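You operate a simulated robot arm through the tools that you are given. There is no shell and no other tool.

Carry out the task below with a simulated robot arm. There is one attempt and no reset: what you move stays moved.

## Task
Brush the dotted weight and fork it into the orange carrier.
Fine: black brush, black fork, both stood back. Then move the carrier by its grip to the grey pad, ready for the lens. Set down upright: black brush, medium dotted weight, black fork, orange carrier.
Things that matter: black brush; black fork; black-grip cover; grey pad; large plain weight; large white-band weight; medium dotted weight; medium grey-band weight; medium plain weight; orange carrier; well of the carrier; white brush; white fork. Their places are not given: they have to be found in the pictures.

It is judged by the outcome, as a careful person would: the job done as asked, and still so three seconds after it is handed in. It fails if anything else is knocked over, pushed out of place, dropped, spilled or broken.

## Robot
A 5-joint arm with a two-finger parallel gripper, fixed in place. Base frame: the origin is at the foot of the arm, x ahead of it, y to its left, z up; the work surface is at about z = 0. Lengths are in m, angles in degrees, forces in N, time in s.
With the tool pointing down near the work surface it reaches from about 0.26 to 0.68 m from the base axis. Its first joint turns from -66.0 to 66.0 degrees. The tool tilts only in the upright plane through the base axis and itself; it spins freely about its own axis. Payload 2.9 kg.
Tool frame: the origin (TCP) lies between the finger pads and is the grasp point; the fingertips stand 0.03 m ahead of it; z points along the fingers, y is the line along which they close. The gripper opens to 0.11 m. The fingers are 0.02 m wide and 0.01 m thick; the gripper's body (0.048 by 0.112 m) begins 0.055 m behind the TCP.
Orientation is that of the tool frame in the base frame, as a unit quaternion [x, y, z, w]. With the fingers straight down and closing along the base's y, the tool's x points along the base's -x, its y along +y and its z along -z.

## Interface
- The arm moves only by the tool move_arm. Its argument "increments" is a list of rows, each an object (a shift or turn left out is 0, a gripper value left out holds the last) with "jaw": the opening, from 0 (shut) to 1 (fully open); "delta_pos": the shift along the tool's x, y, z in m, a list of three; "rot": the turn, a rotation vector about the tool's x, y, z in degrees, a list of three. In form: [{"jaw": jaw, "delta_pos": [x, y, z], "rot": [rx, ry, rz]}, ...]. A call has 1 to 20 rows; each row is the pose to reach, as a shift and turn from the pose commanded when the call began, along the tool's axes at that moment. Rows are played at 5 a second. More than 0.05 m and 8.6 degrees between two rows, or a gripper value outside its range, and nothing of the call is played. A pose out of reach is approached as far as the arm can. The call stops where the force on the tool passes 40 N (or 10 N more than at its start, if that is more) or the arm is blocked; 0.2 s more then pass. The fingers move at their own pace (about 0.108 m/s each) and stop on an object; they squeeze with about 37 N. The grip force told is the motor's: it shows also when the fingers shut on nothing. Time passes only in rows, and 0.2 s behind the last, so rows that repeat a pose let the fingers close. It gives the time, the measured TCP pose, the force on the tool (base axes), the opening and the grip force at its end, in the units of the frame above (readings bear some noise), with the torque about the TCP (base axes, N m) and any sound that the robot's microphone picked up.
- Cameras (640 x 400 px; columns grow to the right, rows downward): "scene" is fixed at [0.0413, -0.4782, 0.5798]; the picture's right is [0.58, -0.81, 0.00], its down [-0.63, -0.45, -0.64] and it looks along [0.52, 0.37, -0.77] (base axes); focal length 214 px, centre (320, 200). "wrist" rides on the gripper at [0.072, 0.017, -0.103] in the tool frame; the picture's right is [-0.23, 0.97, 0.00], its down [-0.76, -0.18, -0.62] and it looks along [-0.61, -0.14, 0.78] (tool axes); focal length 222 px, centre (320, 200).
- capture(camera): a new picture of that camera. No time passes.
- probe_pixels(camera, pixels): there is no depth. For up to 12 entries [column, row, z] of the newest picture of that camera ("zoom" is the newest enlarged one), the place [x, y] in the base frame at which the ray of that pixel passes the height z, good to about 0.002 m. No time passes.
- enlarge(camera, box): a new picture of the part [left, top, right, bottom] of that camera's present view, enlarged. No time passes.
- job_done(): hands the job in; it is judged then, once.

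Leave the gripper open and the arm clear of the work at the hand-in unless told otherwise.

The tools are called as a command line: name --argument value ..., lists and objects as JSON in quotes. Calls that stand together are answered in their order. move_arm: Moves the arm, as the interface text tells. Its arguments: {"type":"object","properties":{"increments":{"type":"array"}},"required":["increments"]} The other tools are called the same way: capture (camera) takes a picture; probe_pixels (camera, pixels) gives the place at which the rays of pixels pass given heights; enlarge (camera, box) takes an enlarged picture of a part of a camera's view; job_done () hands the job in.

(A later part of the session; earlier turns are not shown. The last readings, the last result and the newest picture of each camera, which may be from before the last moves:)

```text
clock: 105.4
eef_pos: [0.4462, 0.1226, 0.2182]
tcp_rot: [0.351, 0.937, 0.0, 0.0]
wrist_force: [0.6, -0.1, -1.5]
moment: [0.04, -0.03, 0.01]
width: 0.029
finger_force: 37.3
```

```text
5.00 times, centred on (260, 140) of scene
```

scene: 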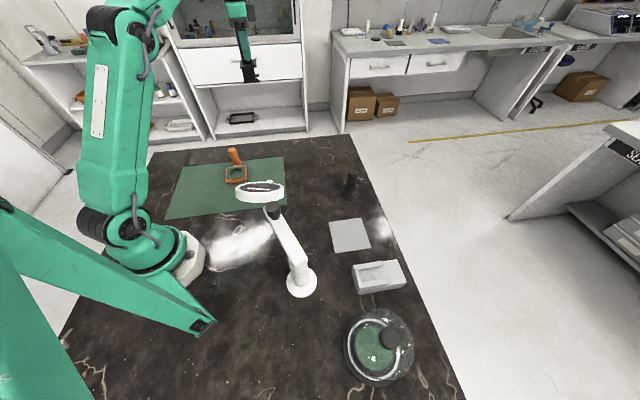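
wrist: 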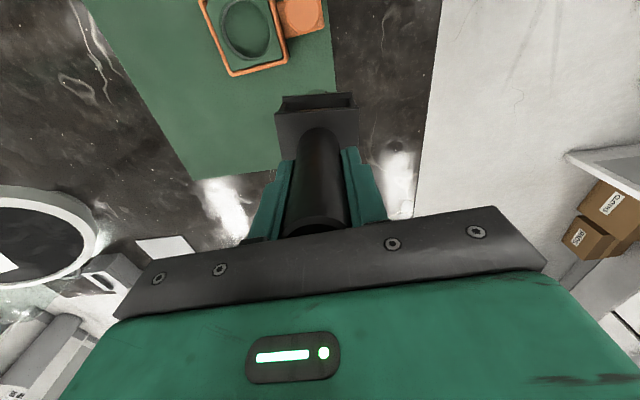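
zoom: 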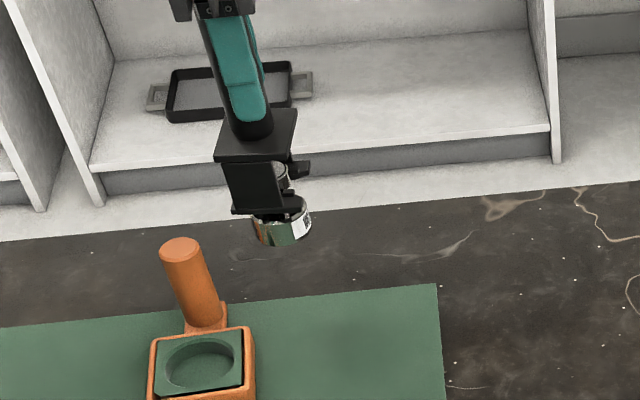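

The weight is still securely carried. I'll zoom on the hanging weight and on the well (wrist, around (247,28)).

enlarge --camera "scene" --box '[244, 134, 274, 164]'

enlarge --camera "wrist" --box '[195, 0, 335, 85]'

```text
13.33 times, centred on (259, 149) of scene
```

zoom: 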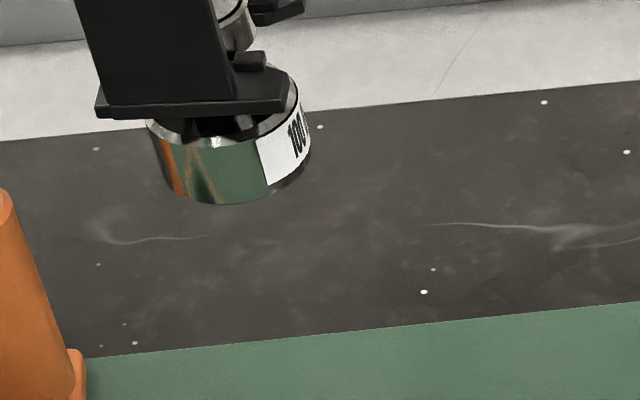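

```text
4.57 times, centred on (265, 42) of wrist
```

zoom: 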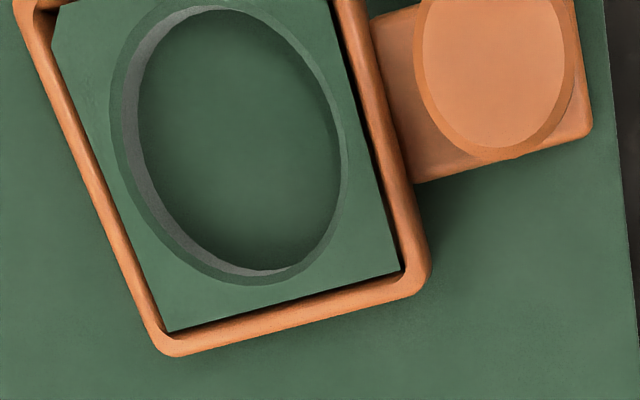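

probe_pixels --camera "zoom" --pixels '[[172, 352, 0.02], [172, 352, 0.03], [428, 280, 0.02], [428, 280, 0.03], [110, 120, 0.02], [346, 165, 0.02], [215, 4, 0.02], [255, 285, 0.02], [110, 120, 0.03], [346, 165, 0.03], [215, 4, 0.03], [255, 285, 0.03]]'

probe_pixels --camera "scene" --pixels '[[246.25, 177.25, 0.02], [246.25, 177.25, 0.03], [245.25, 165.4, 0.02], [245.25, 165.4, 0.03], [226.2, 179.7, 0.02], [226.2, 167.7, 0.02], [226.2, 179.7, 0.03], [226.2, 167.7, 0.03]]'

```text
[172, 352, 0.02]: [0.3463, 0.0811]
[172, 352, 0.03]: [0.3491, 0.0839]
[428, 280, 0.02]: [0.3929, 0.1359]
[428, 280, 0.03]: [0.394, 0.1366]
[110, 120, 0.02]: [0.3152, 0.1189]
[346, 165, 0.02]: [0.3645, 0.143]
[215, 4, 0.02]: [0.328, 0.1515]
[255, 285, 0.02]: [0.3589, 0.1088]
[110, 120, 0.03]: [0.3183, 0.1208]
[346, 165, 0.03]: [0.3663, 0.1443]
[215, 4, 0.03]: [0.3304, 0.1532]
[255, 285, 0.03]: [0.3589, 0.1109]
```

```text
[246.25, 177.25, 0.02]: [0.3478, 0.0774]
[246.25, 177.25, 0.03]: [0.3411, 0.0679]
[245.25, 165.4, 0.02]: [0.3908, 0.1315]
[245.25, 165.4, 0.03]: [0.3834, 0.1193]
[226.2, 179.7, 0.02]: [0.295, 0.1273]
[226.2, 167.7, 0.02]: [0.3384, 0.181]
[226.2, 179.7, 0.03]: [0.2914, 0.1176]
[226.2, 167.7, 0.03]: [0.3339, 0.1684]
```

Rim top is at z≈0.017 and the well centre near (0.3415, 0.1307). Now I'll estimate where the hanging weight's base sits relative to the tool from the scene view.

probe_pixels --camera "scene" --pixels '[[252.7, 146.4, 0.0845], [251.8, 142.25, 0.1005], [235.75, 172.75, 0.016], [252.7, 146.4, 0.08], [252.7, 146.4, 0.09]]'

enlarge --camera "scene" --box '[240, 120, 280, 160]'

```text
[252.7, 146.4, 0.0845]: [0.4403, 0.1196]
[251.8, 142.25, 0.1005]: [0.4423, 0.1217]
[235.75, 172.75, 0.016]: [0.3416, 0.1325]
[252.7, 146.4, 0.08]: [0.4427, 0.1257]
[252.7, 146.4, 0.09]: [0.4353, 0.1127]
```

```text
10.00 times, centred on (260, 140) of scene
```

zoom: 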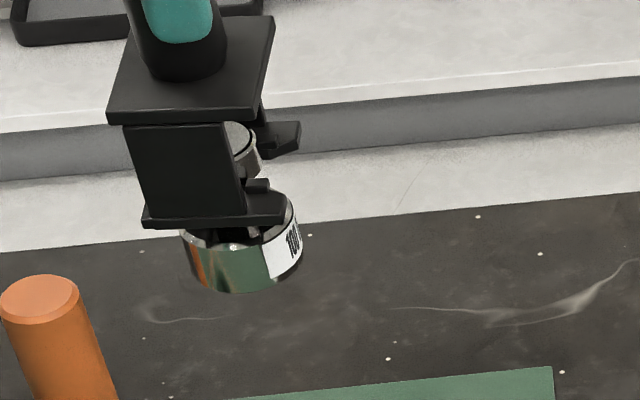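

The weight's axis is about 4 mm behind the tool axis (tool + (-0.003, +0.003)), and its bottom is about 0.137 below the tool. I'll move gently to put it above the well: tool target (0.344, 0.128).

move_arm --increments '[{"delta_pos": [0.0024, -0.0019, 0]}, {"delta_pos": [0.0081, -0.0063, 0]}, {"delta_pos": [0.0161, -0.0126, 0]}, {"delta_pos": [0.0258, -0.0201, 0]}, {"delta_pos": [0.0363, -0.0283, 0]}, {"delta_pos": [0.0468, -0.0364, 0]}, {"delta_pos": [0.0565, -0.044, 0]}, {"delta_pos": [0.0662, -0.0515, 0]}, {"delta_pos": [0.0742, -0.0578, 0]}, {"delta_pos": [0.0791, -0.0615, 0]}, {"delta_pos": [0.0807, -0.0628, 0]}, {"delta_pos": [0.0807, -0.0628, 0]}, {"delta_pos": [0.0807, -0.0628, 0]}]'

enlarge --camera "scene" --box '[205, 120, 275, 190]'

capture --camera "wrist"

```text
clock: 108.2
eef_pos: [0.3429, 0.1289, 0.2188]
tcp_rot: [0.35, 0.937, 0.001, 0.0]
wrist_force: [-0.1, -0.7, -2.5]
moment: [0.01, 0.01, -0.02]
width: 0.0291
finger_force: 37.3
```

```text
5.71 times, centred on (240, 155) of scene
```

zoom: 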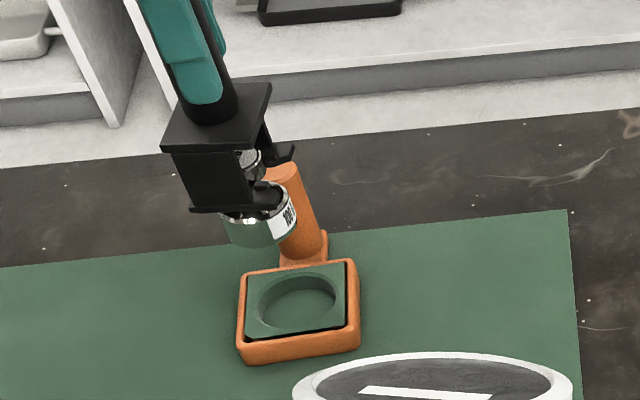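

```text
taken
```

wrist: 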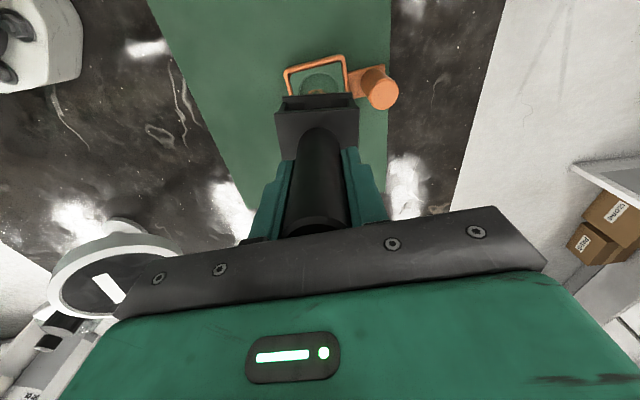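

The weight is above the carrier. I'll lower it gently 45 mm, keeping the base about 2 cm above the rim, and check alignment.

move_arm --increments '[{"delta_pos": [0, 0, 0.003]}, {"delta_pos": [0, 0, 0.008]}, {"delta_pos": [0, 0, 0.014]}, {"delta_pos": [0, 0, 0.02]}, {"delta_pos": [0, 0, 0.026]}, {"delta_pos": [0, 0, 0.032]}, {"delta_pos": [0, 0, 0.038]}, {"delta_pos": [0, 0, 0.043]}, {"delta_pos": [0, 0, 0.045]}, {"delta_pos": [0, 0, 0.045]}]'

enlarge --camera "scene" --box '[215, 140, 265, 190]'

enlarge --camera "wrist" --box '[255, 30, 405, 130]'

```text
clock: 110.4
eef_pos: [0.3431, 0.1297, 0.1743]
tcp_rot: [0.35, 0.937, 0.0, 0.0]
wrist_force: [0.0, 0.1, -2.5]
moment: [0.0, 0.01, -0.02]
width: 0.0289
finger_force: 37.2
```

```text
8.00 times, centred on (240, 165) of scene
```

zoom: 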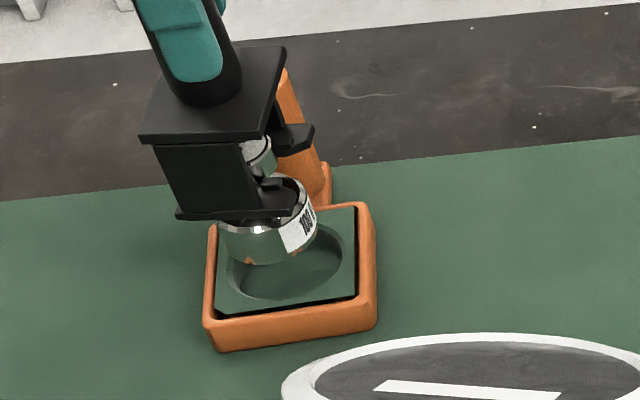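

```text
4.00 times, centred on (330, 80) of wrist
```

zoom: 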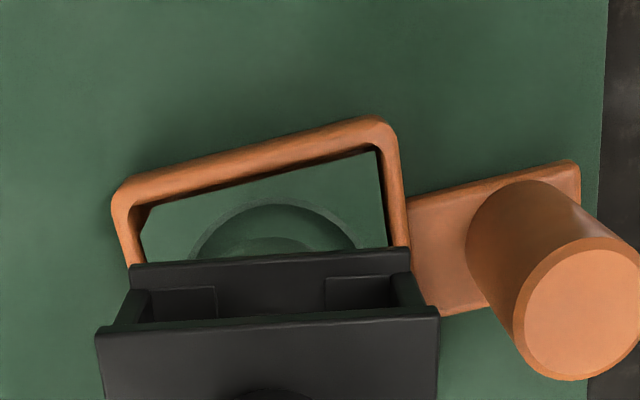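

I'll probe where the base's bottom centre and the well centre lie, to fine-tune before lowering into the well.

probe_pixels --camera "scene" --pixels '[[233.75, 170.4, 0.0373], [233.75, 170.4, 0.0406], [236.2, 173.0, 0.016]]'

enlarge --camera "scene" --box '[223, 155, 253, 185]'

```text
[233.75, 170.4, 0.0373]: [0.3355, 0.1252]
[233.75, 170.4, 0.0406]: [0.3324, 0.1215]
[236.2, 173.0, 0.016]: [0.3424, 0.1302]
```

```text
13.33 times, centred on (238, 170) of scene
```

zoom: 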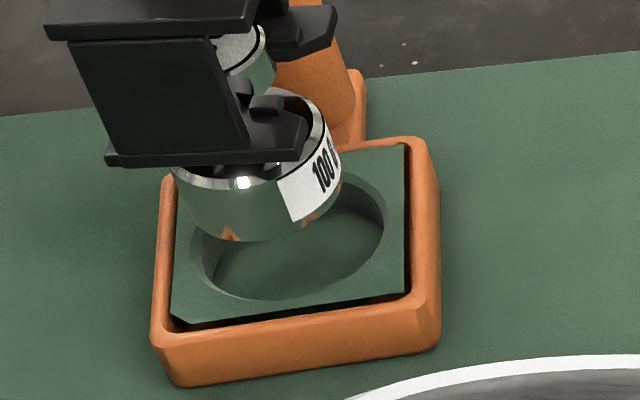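

The weight is centred over the well within about 1 mm and hangs almost level. I'll lower 22 mm gently so the base just enters the well, then check.

move_arm --increments '[{"delta_pos": [-0.0009, 0, 0.002]}, {"delta_pos": [-0.0009, 0, 0.005]}, {"delta_pos": [-0.0009, 0, 0.008]}, {"delta_pos": [-0.0009, 0, 0.011]}, {"delta_pos": [-0.0009, 0, 0.014]}, {"delta_pos": [-0.0009, 0, 0.017]}, {"delta_pos": [-0.0009, 0, 0.02]}, {"delta_pos": [-0.0009, 0, 0.022]}, {"delta_pos": [-0.0009, 0, 0.022]}]'

enlarge --camera "scene" --box '[223, 155, 253, 185]'

```text
clock: 112.4
eef_pos: [0.344, 0.129, 0.1523]
tcp_rot: [0.349, 0.937, 0.0, -0.001]
wrist_force: [0.9, 0.2, -1.7]
moment: [-0.02, -0.03, 0.02]
width: 0.0289
finger_force: 37.2
```

```text
13.33 times, centred on (238, 170) of scene
```

zoom: 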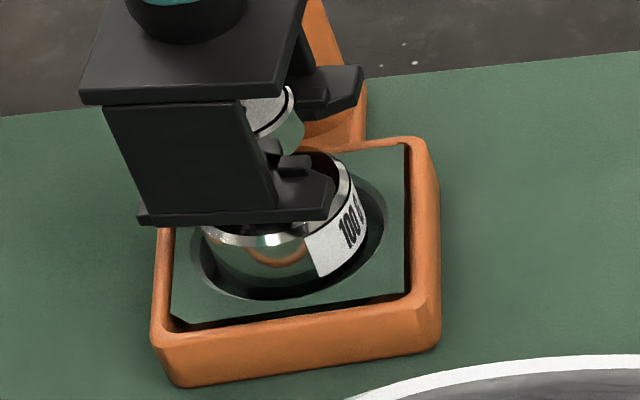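

It's going cleanly into the well with an even gap all round. I'll lower another 9 mm slowly and watch the knob against the prongs.

move_arm --increments '[{"delta_pos": [0, 0, 0.002]}, {"delta_pos": [0, 0, 0.004]}, {"delta_pos": [0, 0, 0.006]}, {"delta_pos": [0, 0, 0.008]}, {"delta_pos": [0, 0, 0.009]}, {"delta_pos": [0, 0, 0.009]}]'

enlarge --camera "scene" --box '[223, 155, 253, 185]'

```text
clock: 113.8
eef_pos: [0.3438, 0.1284, 0.1424]
tcp_rot: [0.35, 0.937, 0.0, 0.0]
wrist_force: [-0.2, 0.5, -1.1]
moment: [-0.04, 0.0, 0.01]
width: 0.0289
finger_force: 36.6
```

```text
13.33 times, centred on (238, 170) of scene
```

zoom: 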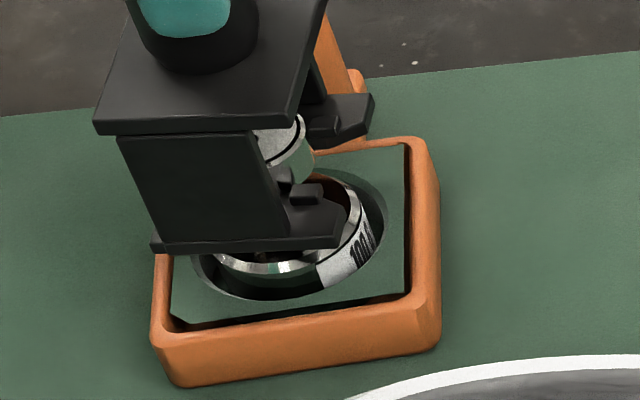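

It's still moving down with the fork. Another 6 mm down slowly.

move_arm --increments '[{"delta_pos": [0, 0, 0.002]}, {"delta_pos": [0, 0, 0.004]}, {"delta_pos": [0, 0, 0.006]}, {"delta_pos": [0, 0, 0.006]}, {"delta_pos": [0, 0, 0.006]}]'

enlarge --camera "scene" --box '[223, 155, 253, 185]'

```text
clock: 115.0
eef_pos: [0.3442, 0.1289, 0.1367]
tcp_rot: [0.35, 0.937, 0.0, 0.0]
wrist_force: [-0.4, -0.4, 0.3]
moment: [-0.01, 0.0, 0.01]
width: 0.0292
finger_force: 37.2
```

```text
13.33 times, centred on (238, 170) of scene
```

zoom: 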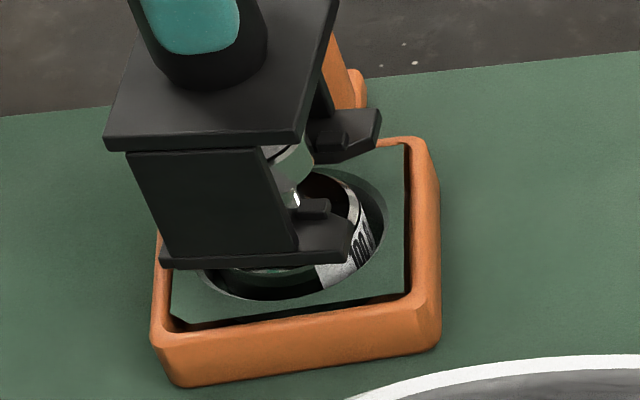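

The neck now shows between knob and prongs, and the force rose by about 2 N, so the weight is resting in the well. I'll lower 4 mm more to centre the prongs in the neck gap, then check before withdrawing.

move_arm --increments '[{"delta_pos": [0, 0, 0.002]}, {"delta_pos": [0, 0, 0.004]}, {"delta_pos": [0, 0, 0.004]}]'

enlarge --camera "scene" --box '[223, 155, 253, 185]'

```text
clock: 115.8
eef_pos: [0.345, 0.1275, 0.1326]
tcp_rot: [0.35, 0.937, 0.0, 0.001]
wrist_force: [-0.2, 0.7, -1.1]
moment: [-0.01, 0.02, -0.03]
width: 0.0291
finger_force: 37.1
```

```text
13.33 times, centred on (238, 170) of scene
```

zoom: 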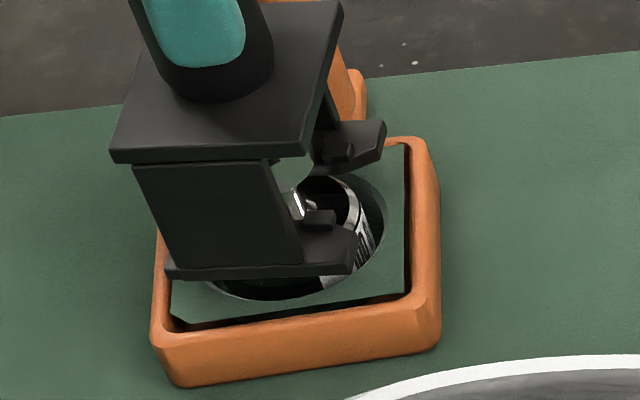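

The prongs are between the base and the knob. I'll withdraw the fork slowly along the slot (tool +x), first 15 mm.

move_arm --increments '[{"delta_pos": [0.004, 0.0004, 0]}, {"delta_pos": [0.008, 0.0009, 0]}, {"delta_pos": [0.012, 0.0013, 0]}, {"delta_pos": [0.0149, 0.0017, 0]}, {"delta_pos": [0.0149, 0.0017, 0]}]'

enlarge --camera "scene" --box '[223, 155, 253, 185]'

```text
clock: 117.0
eef_pos: [0.3327, 0.1386, 0.1339]
tcp_rot: [0.35, 0.937, 0.0, 0.001]
wrist_force: [-0.3, -0.5, -0.4]
moment: [-0.01, 0.01, 0.0]
width: 0.0289
finger_force: 37.1
```

```text
13.33 times, centred on (238, 170) of scene
```

zoom: 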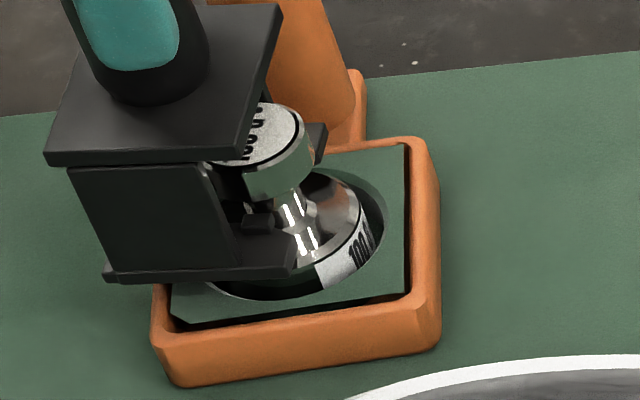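

The weight stands upright in the well and the carrier hasn't moved. I'll continue withdrawing 42 mm.

move_arm --increments '[{"delta_pos": [0.005, 0.0006, 0]}, {"delta_pos": [0.01, 0.0011, 0]}, {"delta_pos": [0.015, 0.0017, 0]}, {"delta_pos": [0.02, 0.0022, 0]}, {"delta_pos": [0.026, 0.0029, 0]}, {"delta_pos": [0.032, 0.0036, 0]}, {"delta_pos": [0.038, 0.0042, 0]}, {"delta_pos": [0.0417, 0.0047, 0]}, {"delta_pos": [0.0417, 0.0047, 0]}]'

enlarge --camera "scene" --box '[205, 140, 265, 190]'

```text
clock: 119.0
eef_pos: [0.3068, 0.1709, 0.133]
tcp_rot: [0.35, 0.937, 0.0, 0.0]
wrist_force: [-0.2, -0.3, -1.4]
moment: [0.01, 0.04, 0.01]
width: 0.0289
finger_force: 37.1
```

```text
8.00 times, centred on (235, 165) of scene
```

zoom: 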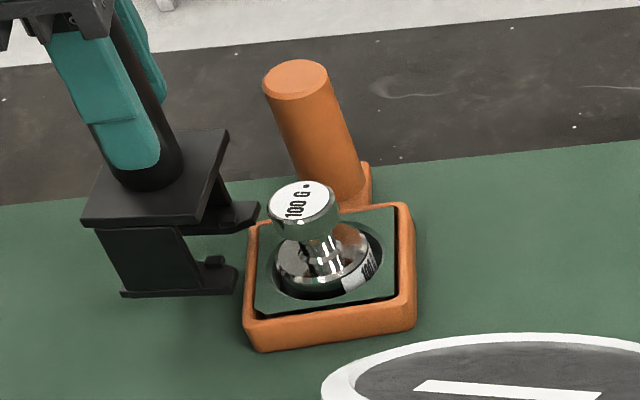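

The weight is upright in the orange carrier's well with its label readable, and the carrier is undisturbed. Now I'll raise the fork gently and carry it back above its stand spot (0.5285, 0.1463), turning it +6° to its original orientation.

move_arm --increments '[{"delta_pos": [0, 0, -0.005]}, {"delta_pos": [0, 0, -0.014]}, {"delta_pos": [0, 0, -0.026]}, {"delta_pos": [0, 0, -0.04]}, {"delta_pos": [0, 0, -0.055]}, {"delta_pos": [0, 0, -0.07]}, {"delta_pos": [-0.004, 0.003, -0.083], "rot": [0, 0, -0.5]}, {"delta_pos": [-0.013, 0.009, -0.092], "rot": [0, 0, -1]}, {"delta_pos": [-0.026, 0.018, -0.097], "rot": [0, 0, -1.5]}, {"delta_pos": [-0.042, 0.029, -0.097], "rot": [0, 0, -2]}, {"delta_pos": [-0.06, 0.0415, -0.097], "rot": [0, 0, -2.5]}, {"delta_pos": [-0.08, 0.0553, -0.097], "rot": [0, 0, -3]}, {"delta_pos": [-0.1, 0.0692, -0.097], "rot": [0, 0, -3.5]}, {"delta_pos": [-0.12, 0.083, -0.097], "rot": [0, 0, -4]}, {"delta_pos": [-0.14, 0.0968, -0.097], "rot": [0, 0, -4.5]}, {"delta_pos": [-0.157, 0.1086, -0.097], "rot": [0, 0, -5]}, {"delta_pos": [-0.17, 0.1176, -0.097], "rot": [0, 0, -5.5]}, {"delta_pos": [-0.179, 0.1238, -0.097], "rot": [0, 0, -6]}, {"delta_pos": [-0.1835, 0.1269, -0.097], "rot": [0, 0, -6]}, {"delta_pos": [-0.1835, 0.1269, -0.097], "rot": [0, 0, -6]}]'

capture --camera "wrist"

capture --camera "scene"

```text
clock: 123.2
eef_pos: [0.5259, 0.1445, 0.2303]
tcp_rot: [0.301, 0.954, 0.001, 0.001]
wrist_force: [-0.1, -0.1, -1.1]
moment: [0.0, 0.03, -0.03]
width: 0.0291
finger_force: 37.4
```

```text
taken
```

wrist: 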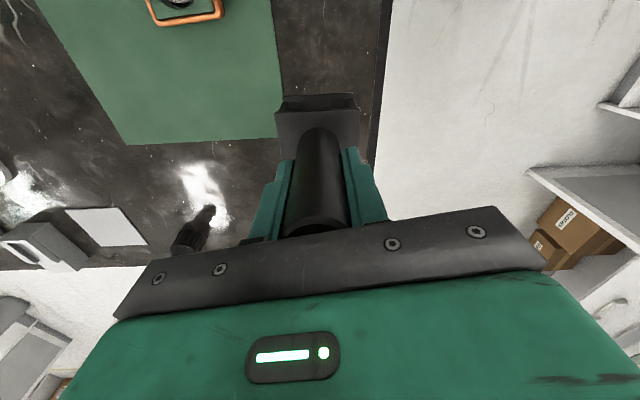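

```text
taken
```

scene: 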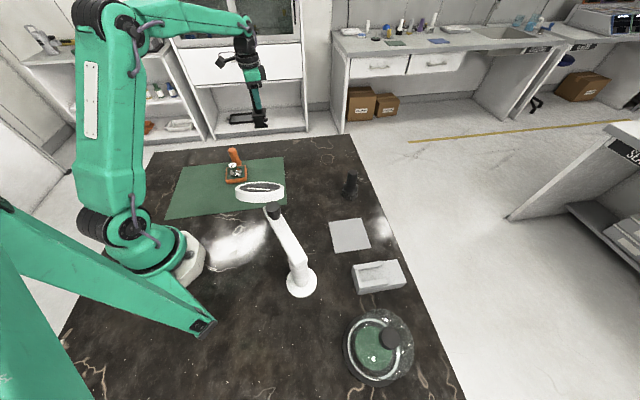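

I'm over the fork's spot. I'll correct by (+4, +1) mm and descend gently to just above the bench.

move_arm --increments '[{"delta_pos": [-0.001, 0.001, 0.005]}, {"delta_pos": [-0.002, 0.002, 0.014]}, {"delta_pos": [-0.003, 0.0029, 0.026]}, {"delta_pos": [-0.003, 0.0029, 0.04]}, {"delta_pos": [-0.003, 0.0029, 0.055]}, {"delta_pos": [-0.003, 0.0029, 0.07]}, {"delta_pos": [-0.003, 0.0029, 0.085]}, {"delta_pos": [-0.003, 0.0029, 0.098]}, {"delta_pos": [-0.003, 0.0029, 0.109]}, {"delta_pos": [-0.003, 0.0029, 0.118]}, {"delta_pos": [-0.003, 0.0029, 0.123]}, {"delta_pos": [-0.003, 0.0029, 0.125]}, {"delta_pos": [-0.003, 0.0029, 0.125]}]'

enlarge --camera "scene" --box '[245, 112, 290, 162]'

enlarge --camera "scene" --box '[258, 137, 284, 160]'

```text
clock: 126.0
eef_pos: [0.5314, 0.1471, 0.1058]
tcp_rot: [0.301, 0.954, 0.0, 0.0]
wrist_force: [0.0, -0.8, -0.6]
moment: [-0.01, -0.01, -0.02]
width: 0.0287
finger_force: 36.9
```

```text
8.00 times, centred on (268, 137) of scene
```

zoom: 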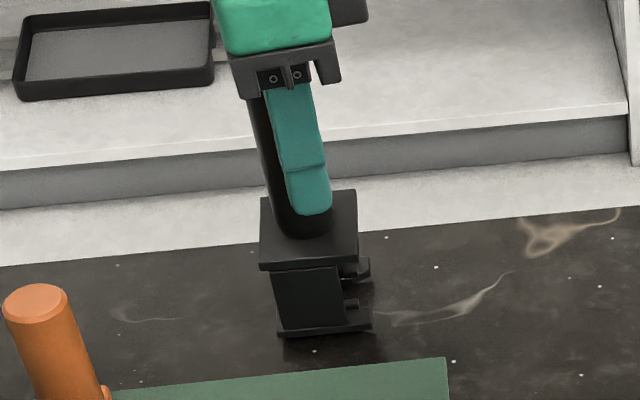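

```text
16.00 times, centred on (271, 148) of scene
```

zoom: 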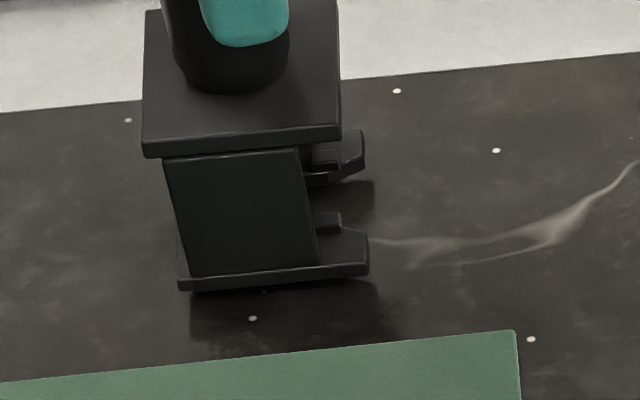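

The fork is about 9 mm above its old footprint and in line with it. A small 2.5° turn will match the original edge slope. I'll lower 6 mm with that turn.

move_arm --increments '[{"delta_pos": [0, 0, 0.002], "rot": [0, 0, -1]}, {"delta_pos": [0, 0, 0.004], "rot": [0, 0, -2]}, {"delta_pos": [0, 0, 0.006], "rot": [0, 0, -2.5]}, {"delta_pos": [0, 0, 0.006], "rot": [0, 0, -2.5]}]'

enlarge --camera "scene" --box '[258, 137, 284, 160]'

```text
clock: 127.0
eef_pos: [0.5317, 0.1456, 0.0996]
tcp_rot: [0.28, 0.96, 0.0, -0.001]
wrist_force: [-0.1, -0.1, -0.7]
moment: [0.01, -0.03, -0.01]
width: 0.0287
finger_force: 36.9
```

```text
16.00 times, centred on (271, 148) of scene
```

zoom: 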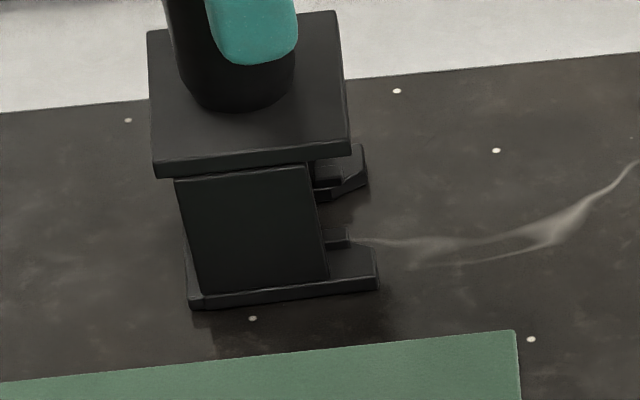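

It nearly coincides with the original picture. I'll lower the last couple of millimetres in small steps until it touches.

move_arm --increments '[{"delta_pos": [0, 0, 0.0005]}, {"delta_pos": [0, 0, 0.001]}, {"delta_pos": [0, 0, 0.0015]}, {"delta_pos": [0, 0, 0.0015]}]'

```text
clock: 128.0
eef_pos: [0.5315, 0.1475, 0.098]
tcp_rot: [0.28, 0.96, 0.0, 0.002]
wrist_force: [0.0, -0.5, 9.0]
moment: [-0.21, 0.22, 0.01]
width: 0.0288
finger_force: 37.2
```

Contact at 9 N. I'll ease up half a millimetre, then open the gripper.

move_arm --increments '[{"delta_pos": [0, 0, -0.0005]}, {"jaw": 0.4, "delta_pos": [0, 0, -0.0005]}, {"jaw": 0.7, "delta_pos": [0, 0, -0.0005]}, {"jaw": 1, "delta_pos": [0, 0, -0.0005]}, {"jaw": 1, "delta_pos": [0, 0, -0.0005]}, {"jaw": 1, "delta_pos": [0, 0, -0.0005]}]'

enlarge --camera "scene" --box '[245, 112, 290, 162]'

capture --camera "wrist"

```text
clock: 129.4
eef_pos: [0.5321, 0.1463, 0.0981]
tcp_rot: [0.28, 0.96, 0.0, 0.0]
wrist_force: [0.3, 0.1, -1.0]
moment: [0.01, 0.0, 0.0]
width: 0.1102
finger_force: 0.1
```

```text
8.00 times, centred on (268, 137) of scene
```

zoom: 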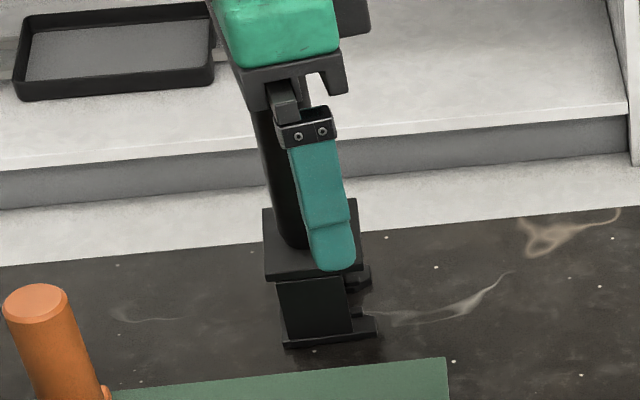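

```text
taken
```

wrist: 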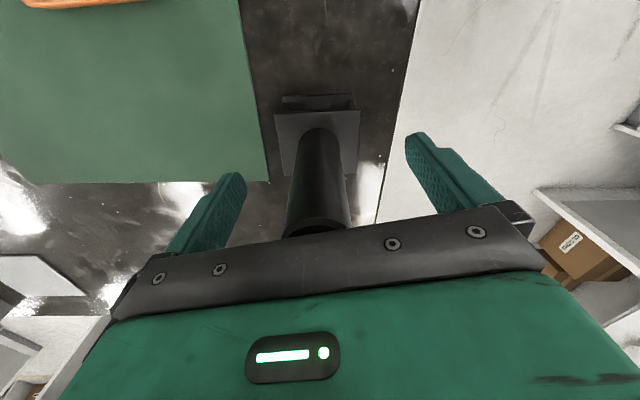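

The fork stands upright in its original place and the fingers are clear of the handle. I'll raise straight up.

move_arm --increments '[{"jaw": 1, "delta_pos": [0, 0, -0.02]}, {"delta_pos": [0, 0, -0.05]}, {"delta_pos": [0, 0, -0.085]}, {"delta_pos": [0, 0, -0.12]}, {"delta_pos": [0, 0, -0.15]}, {"delta_pos": [0, 0, -0.15]}]'

capture --camera "wrist"

enlarge --camera "scene" --box '[210, 112, 290, 192]'

```text
clock: 130.8
eef_pos: [0.5343, 0.1494, 0.2495]
tcp_rot: [0.28, 0.96, 0.0, 0.0]
wrist_force: [-0.3, 0.2, 0.0]
moment: [0.0, 0.02, -0.03]
width: 0.1101
finger_force: 0.2
```

```text
taken
```

wrist: 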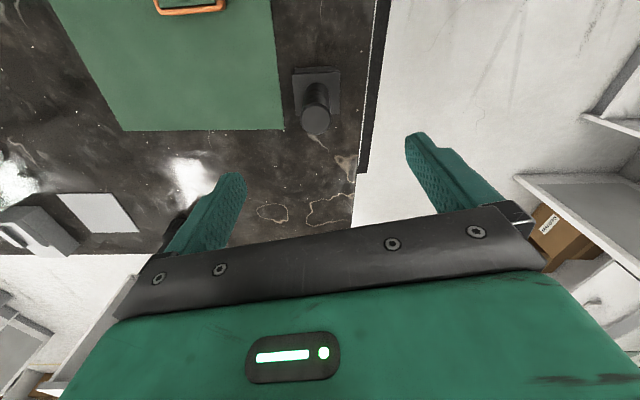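

```text
5.00 times, centred on (250, 152) of scene
```

zoom: 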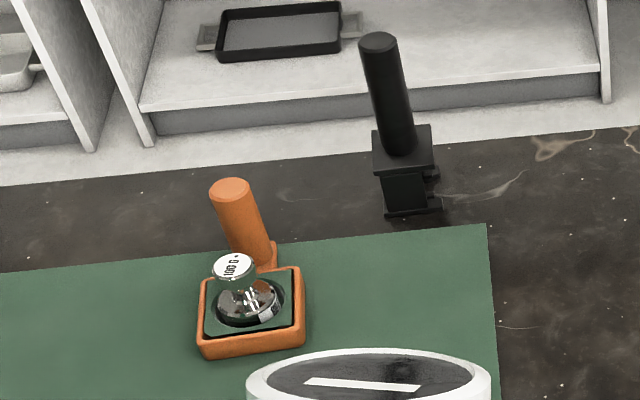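

The fork is standing and the weight is in the carrier. Now for the carrier's grip at about (0.387, 0.181). The cover knob and weight are close by, so I'll approach with a narrower opening (about 0.05) and the fingers closing in line with the tray arm (azimuth 49°). First I'll hover above it for a precise look.

move_arm --increments '[{"jaw": 0.45, "delta_pos": [0.035, -0.013, 0], "rot": [0, 0, 2]}, {"delta_pos": [0.07, -0.026, 0], "rot": [0, 0, 4]}, {"delta_pos": [0.105, -0.039, 0], "rot": [0, 0, 6]}, {"delta_pos": [0.1409, -0.0523, 0], "rot": [0, 0, 8.5]}, {"delta_pos": [0.1409, -0.0523, 0], "rot": [0, 0, 8.5]}, {"delta_pos": [0.1409, -0.0523, 0], "rot": [0, 0, 8.5]}]'

capture --camera "wrist"

capture --camera "scene"

```text
clock: 132.2
eef_pos: [0.3857, 0.1765, 0.2462]
tcp_rot: [0.351, 0.936, 0.001, 0.0]
wrist_force: [0.2, -0.3, 1.1]
moment: [0.01, 0.02, -0.03]
width: 0.0495
finger_force: 0.2
```

```text
taken
```

wrist: 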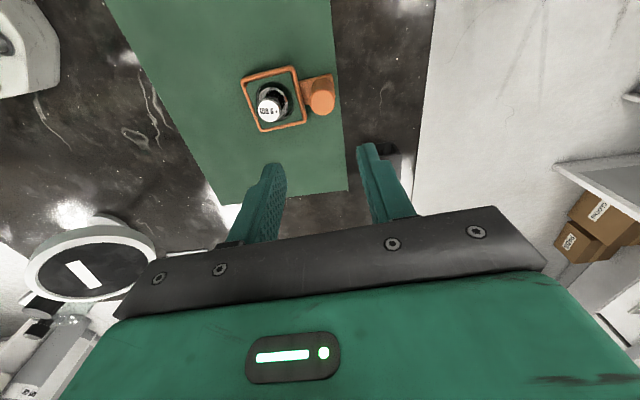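

```text
taken
```

scene: 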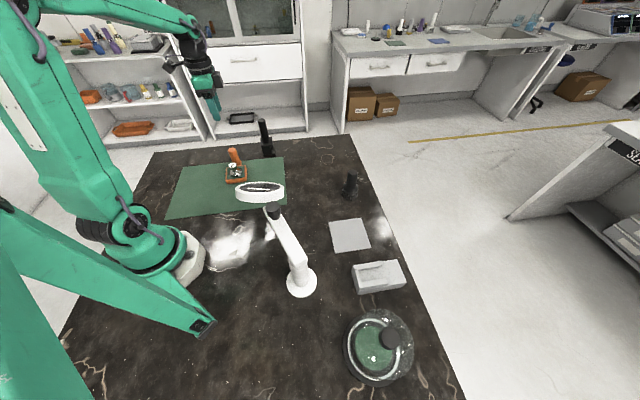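

The grip shows at (320,95) with the weight in the well at (270,105). I'll zoom and probe the grip's top and the tray edges.

enlarge --camera "wrist" --box '[230, 55, 350, 140]'

enlarge --camera "scene" --box '[315, 205, 425, 300]'

probe_pixels --camera "zoom" --pixels '[[80, 90, 0], [262, 78, 0], [335, 255, 0], [135, 275, 0]]'

```text
4.71 times, centred on (290, 98) of wrist
```

zoom: 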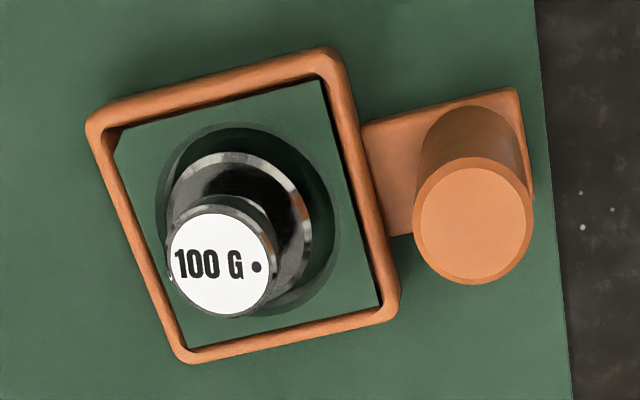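

```text
4.21 times, centred on (370, 252) of scene
```

zoom: 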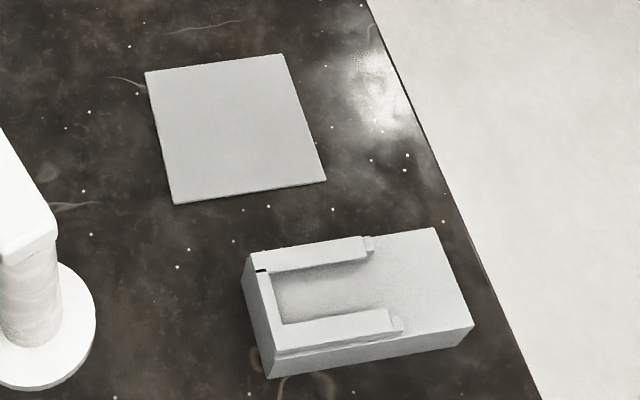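

```text
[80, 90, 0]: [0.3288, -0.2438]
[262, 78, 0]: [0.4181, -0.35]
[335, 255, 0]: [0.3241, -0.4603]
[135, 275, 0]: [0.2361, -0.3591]
```

probe_pixels --camera "zoom" --pixels '[[145, 73, 0.002], [283, 54, 0.002], [326, 180, 0.002], [174, 203, 0.002], [232, 128, 0.002]]'

probe_pixels --camera "wrist" --pixels '[[322.5, 102.5, 0.074], [322.5, 102.5, 0.07], [309.7, 102.5, 0.074], [335.2, 102.5, 0.074], [262.1, 133.1, 0.017], [306, 121, 0.017], [292.5, 66.8, 0.017], [240, 83.5, 0.017], [269, 111, 0.06]]'

```text
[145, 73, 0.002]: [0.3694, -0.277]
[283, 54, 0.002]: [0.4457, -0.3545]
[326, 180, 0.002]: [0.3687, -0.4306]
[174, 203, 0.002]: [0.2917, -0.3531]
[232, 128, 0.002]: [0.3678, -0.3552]
```

```text
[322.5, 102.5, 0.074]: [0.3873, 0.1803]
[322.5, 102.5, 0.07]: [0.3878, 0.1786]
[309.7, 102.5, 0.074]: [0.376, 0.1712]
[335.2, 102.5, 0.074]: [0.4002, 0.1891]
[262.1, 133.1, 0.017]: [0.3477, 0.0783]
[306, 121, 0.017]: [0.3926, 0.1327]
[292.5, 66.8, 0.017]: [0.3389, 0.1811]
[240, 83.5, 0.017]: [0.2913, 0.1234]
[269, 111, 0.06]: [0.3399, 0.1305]
```

The grip is at (0.3875, 0.1797) with diameter 0.030. The pad is a 0.108 square centred at (0.369, -0.354), with its sides at 45°. I'll centre on the grip and descend to z≈0.11 first.

move_arm --increments '[{"jaw": 0.45, "delta_pos": [0.0007, 0.0034, 0.03]}, {"delta_pos": [0.0007, 0.0034, 0.065]}, {"delta_pos": [0.0007, 0.0034, 0.1]}, {"delta_pos": [0.0007, 0.0034, 0.125]}, {"delta_pos": [0.0007, 0.0034, 0.136]}, {"delta_pos": [0.0007, 0.0034, 0.136]}, {"delta_pos": [0.0007, 0.0034, 0.136]}]'

capture --camera "wrist"

enlarge --camera "scene" --box '[200, 110, 280, 190]'

```text
clock: 133.8
eef_pos: [0.3885, 0.1816, 0.1136]
tcp_rot: [0.351, 0.936, -0.001, 0.0]
wrist_force: [0.5, -0.3, 0.6]
moment: [0.03, 0.0, -0.04]
width: 0.0494
finger_force: 0.0
```

```text
taken
```

wrist: 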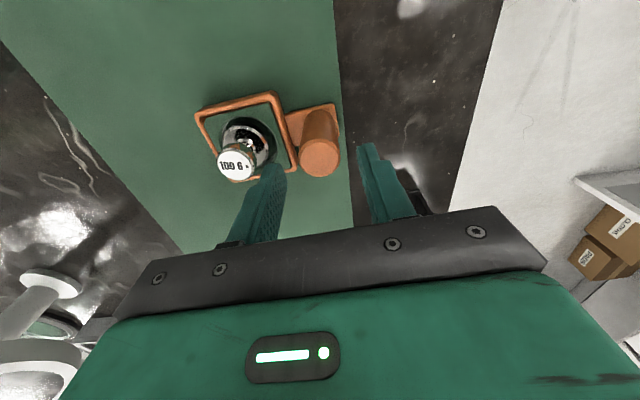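

```text
5.00 times, centred on (240, 150) of scene
```

zoom: 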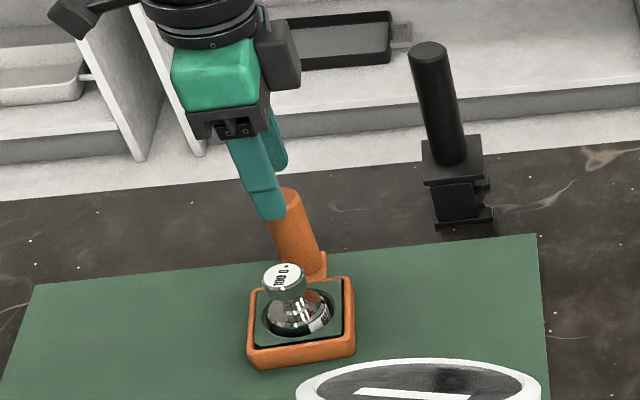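

The grip top at (319,155) sits right on the tool axis between the fingers. I'll descend slowly to z≈0.056.

move_arm --increments '[{"delta_pos": [0, 0, 0.012]}, {"delta_pos": [0, 0, 0.024]}, {"delta_pos": [0, 0, 0.036]}, {"delta_pos": [0, 0, 0.047]}, {"delta_pos": [0, 0, 0.056]}, {"delta_pos": [0, 0, 0.056]}, {"delta_pos": [0, 0, 0.056]}]'

capture --camera "wrist"

enlarge --camera "scene" --box '[205, 125, 275, 195]'

```text
clock: 135.4
eef_pos: [0.3866, 0.18, 0.056]
tcp_rot: [0.35, 0.937, -0.001, 0.0]
wrist_force: [0.3, -0.4, 0.4]
moment: [0.0, 0.02, 0.01]
width: 0.0495
finger_force: 0.1
```

```text
taken
```

wrist: 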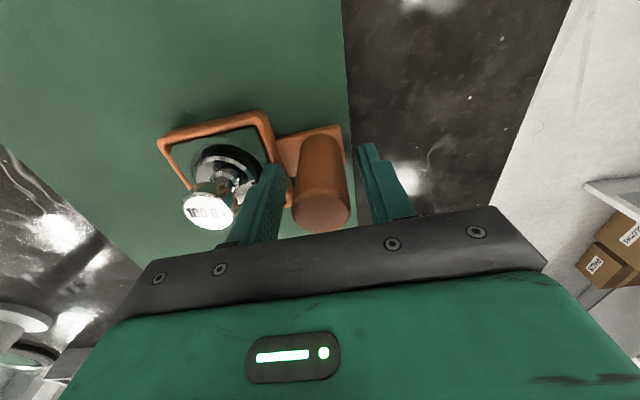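

```text
5.71 times, centred on (240, 160) of scene
```

zoom: 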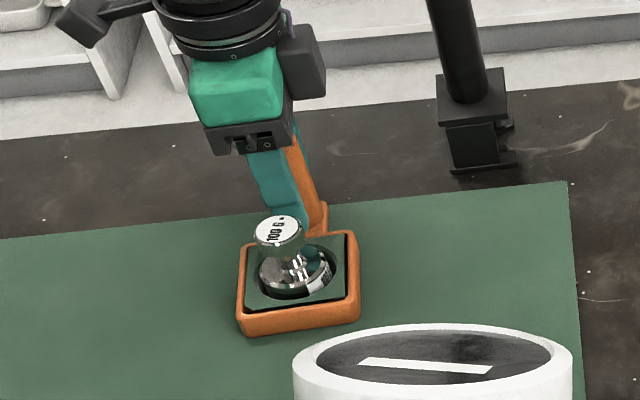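

Both fingers straddle the grip with a clear gap to the weight. I'll close.

move_arm --increments '[{"jaw": 0.32}, {"jaw": 0}, {"jaw": 0}, {"jaw": 0}, {"jaw": 0}]'

enlarge --camera "scene" --box '[205, 125, 275, 195]'

```text
clock: 136.6
eef_pos: [0.3865, 0.1802, 0.0573]
tcp_rot: [0.35, 0.937, 0.0, 0.0]
wrist_force: [-0.6, 0.2, -0.1]
moment: [0.11, -0.1, -0.03]
width: 0.0288
finger_force: 36.5
```

```text
5.71 times, centred on (240, 160) of scene
```

zoom: 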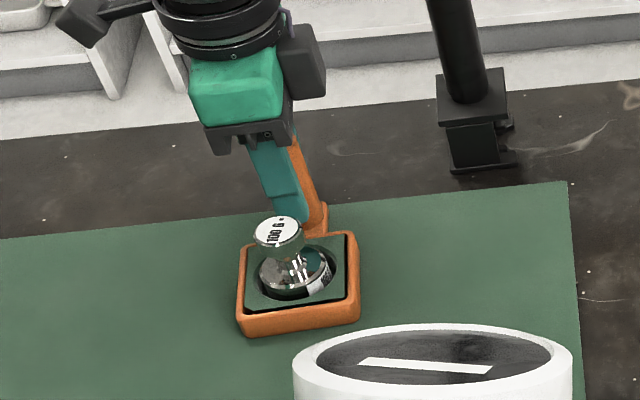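

The grip is held (36.5 N, width 0.029). I'll lift very slowly, 25 mm, and check the tray stays level.

move_arm --increments '[{"jaw": 0, "delta_pos": [0, 0, -0.001]}, {"delta_pos": [0, 0, -0.002]}, {"delta_pos": [0, 0, -0.004]}, {"delta_pos": [0, 0, -0.007]}, {"delta_pos": [0, 0, -0.011]}, {"delta_pos": [0, 0, -0.016]}, {"delta_pos": [0, 0, -0.021]}, {"delta_pos": [0, 0, -0.024]}, {"delta_pos": [0, 0, -0.025]}, {"delta_pos": [0, 0, -0.025]}]'

enlarge --camera "scene" --box '[205, 125, 275, 195]'

capture --camera "wrist"

```text
clock: 138.8
eef_pos: [0.3862, 0.1814, 0.0799]
tcp_rot: [0.35, 0.937, -0.001, 0.0]
wrist_force: [-1.0, -0.4, -2.4]
moment: [0.07, -0.05, 0.04]
width: 0.0289
finger_force: 36.5
```

```text
5.71 times, centred on (240, 160) of scene
```

zoom: 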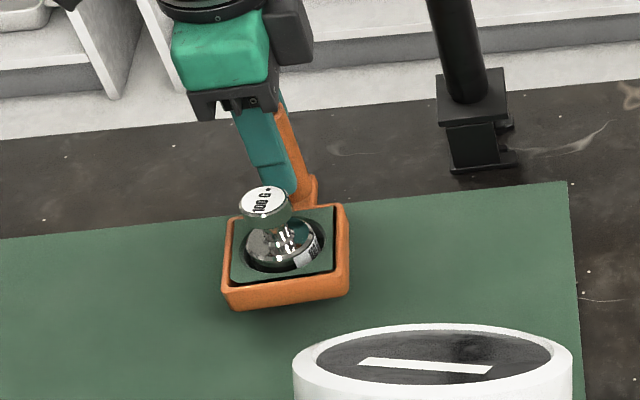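

```text
taken
```

wrist: 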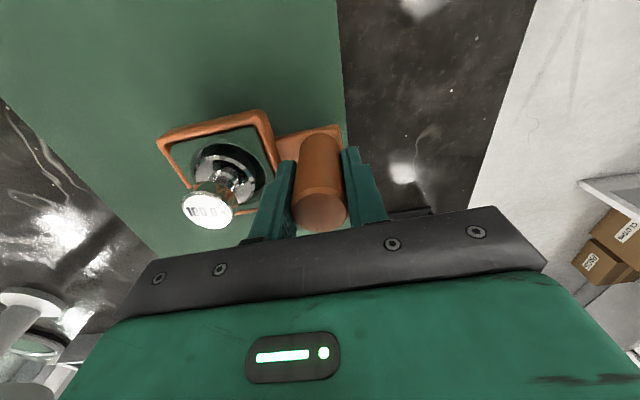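

The carrier lifts level, with the weight steady in its well. I'll continue rising gently to z≈0.185.

move_arm --increments '[{"delta_pos": [0, 0, -0.003]}, {"delta_pos": [0, 0, -0.008]}, {"delta_pos": [0, 0, -0.015]}, {"delta_pos": [0, 0, -0.024]}, {"delta_pos": [0, 0, -0.034]}, {"delta_pos": [0, 0, -0.045]}, {"delta_pos": [0, 0, -0.056]}, {"delta_pos": [0, 0, -0.067]}, {"delta_pos": [0, 0, -0.077]}, {"delta_pos": [0, 0, -0.086]}, {"delta_pos": [0, 0, -0.094]}, {"delta_pos": [0, 0, -0.1]}, {"delta_pos": [0, 0, -0.104]}, {"delta_pos": [0, 0, -0.105]}, {"delta_pos": [0, 0, -0.105]}]'

enlarge --camera "scene" --box '[195, 95, 275, 175]'

```text
clock: 142.0
eef_pos: [0.3867, 0.1814, 0.187]
tcp_rot: [0.35, 0.937, 0.0, 0.0]
wrist_force: [-1.0, -0.2, -0.5]
moment: [-0.02, 0.03, 0.04]
width: 0.0291
finger_force: 36.7
```

```text
5.00 times, centred on (235, 135) of scene
```

zoom: 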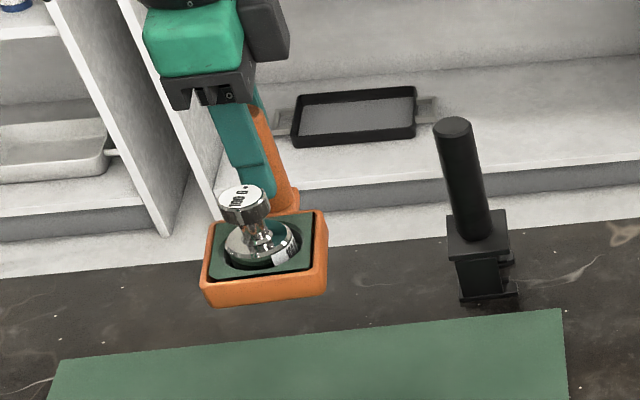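

All steady. I'll carry the carrier on an outward arc (x≈0.45 to 0.47), well clear of the lens ring and above brush height, with ramped speed. First leg is towards (0.47, -0.14).

move_arm --increments '[{"delta_pos": [-0.0035, -0.002, 0]}, {"delta_pos": [-0.0104, -0.006, 0]}, {"delta_pos": [-0.0208, -0.0119, 0]}, {"delta_pos": [-0.0338, -0.0194, 0]}, {"delta_pos": [-0.0486, -0.0278, 0]}, {"delta_pos": [-0.0651, -0.0373, 0]}, {"delta_pos": [-0.0824, -0.0472, 0]}, {"delta_pos": [-0.0998, -0.0572, 0]}, {"delta_pos": [-0.1171, -0.0671, 0]}, {"delta_pos": [-0.1345, -0.0771, 0]}, {"delta_pos": [-0.1518, -0.087, 0]}, {"delta_pos": [-0.1688, -0.0975, 0]}, {"delta_pos": [-0.1838, -0.1107, 0]}, {"delta_pos": [-0.1988, -0.1239, 0]}, {"delta_pos": [-0.2138, -0.1371, 0]}, {"delta_pos": [-0.228, -0.1497, 0]}, {"delta_pos": [-0.2415, -0.1616, 0]}, {"delta_pos": [-0.2535, -0.1722, 0]}, {"delta_pos": [-0.2626, -0.1801, 0]}, {"delta_pos": [-0.2686, -0.1854, 0]}]'

capture --camera "scene"

capture --camera "wrist"

```text
clock: 146.2
eef_pos: [0.4685, -0.1362, 0.1874]
tcp_rot: [0.35, 0.937, 0.0, 0.001]
wrist_force: [0.6, 0.2, -2.3]
moment: [0.14, -0.08, -0.02]
width: 0.029
finger_force: 36.9
```

```text
taken
```

scene: 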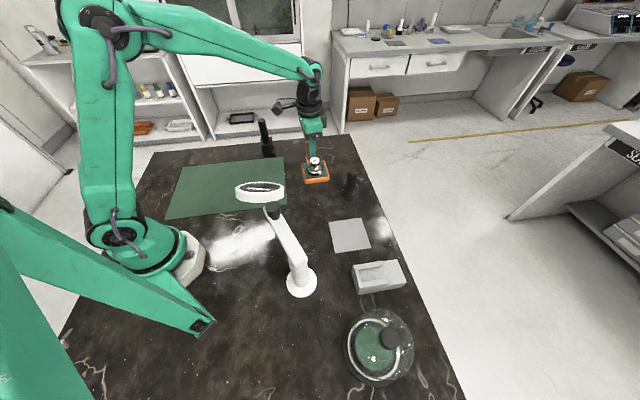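

```text
taken
```

wrist: 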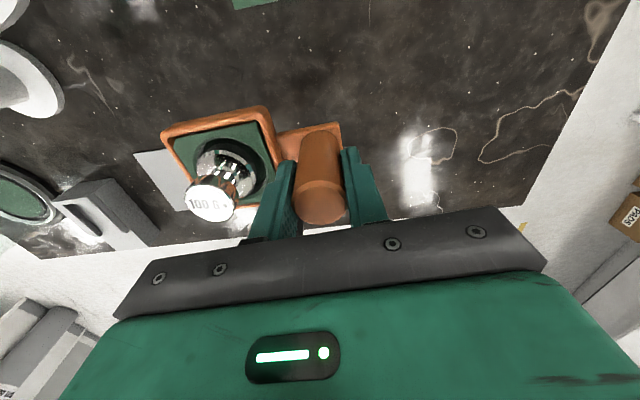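

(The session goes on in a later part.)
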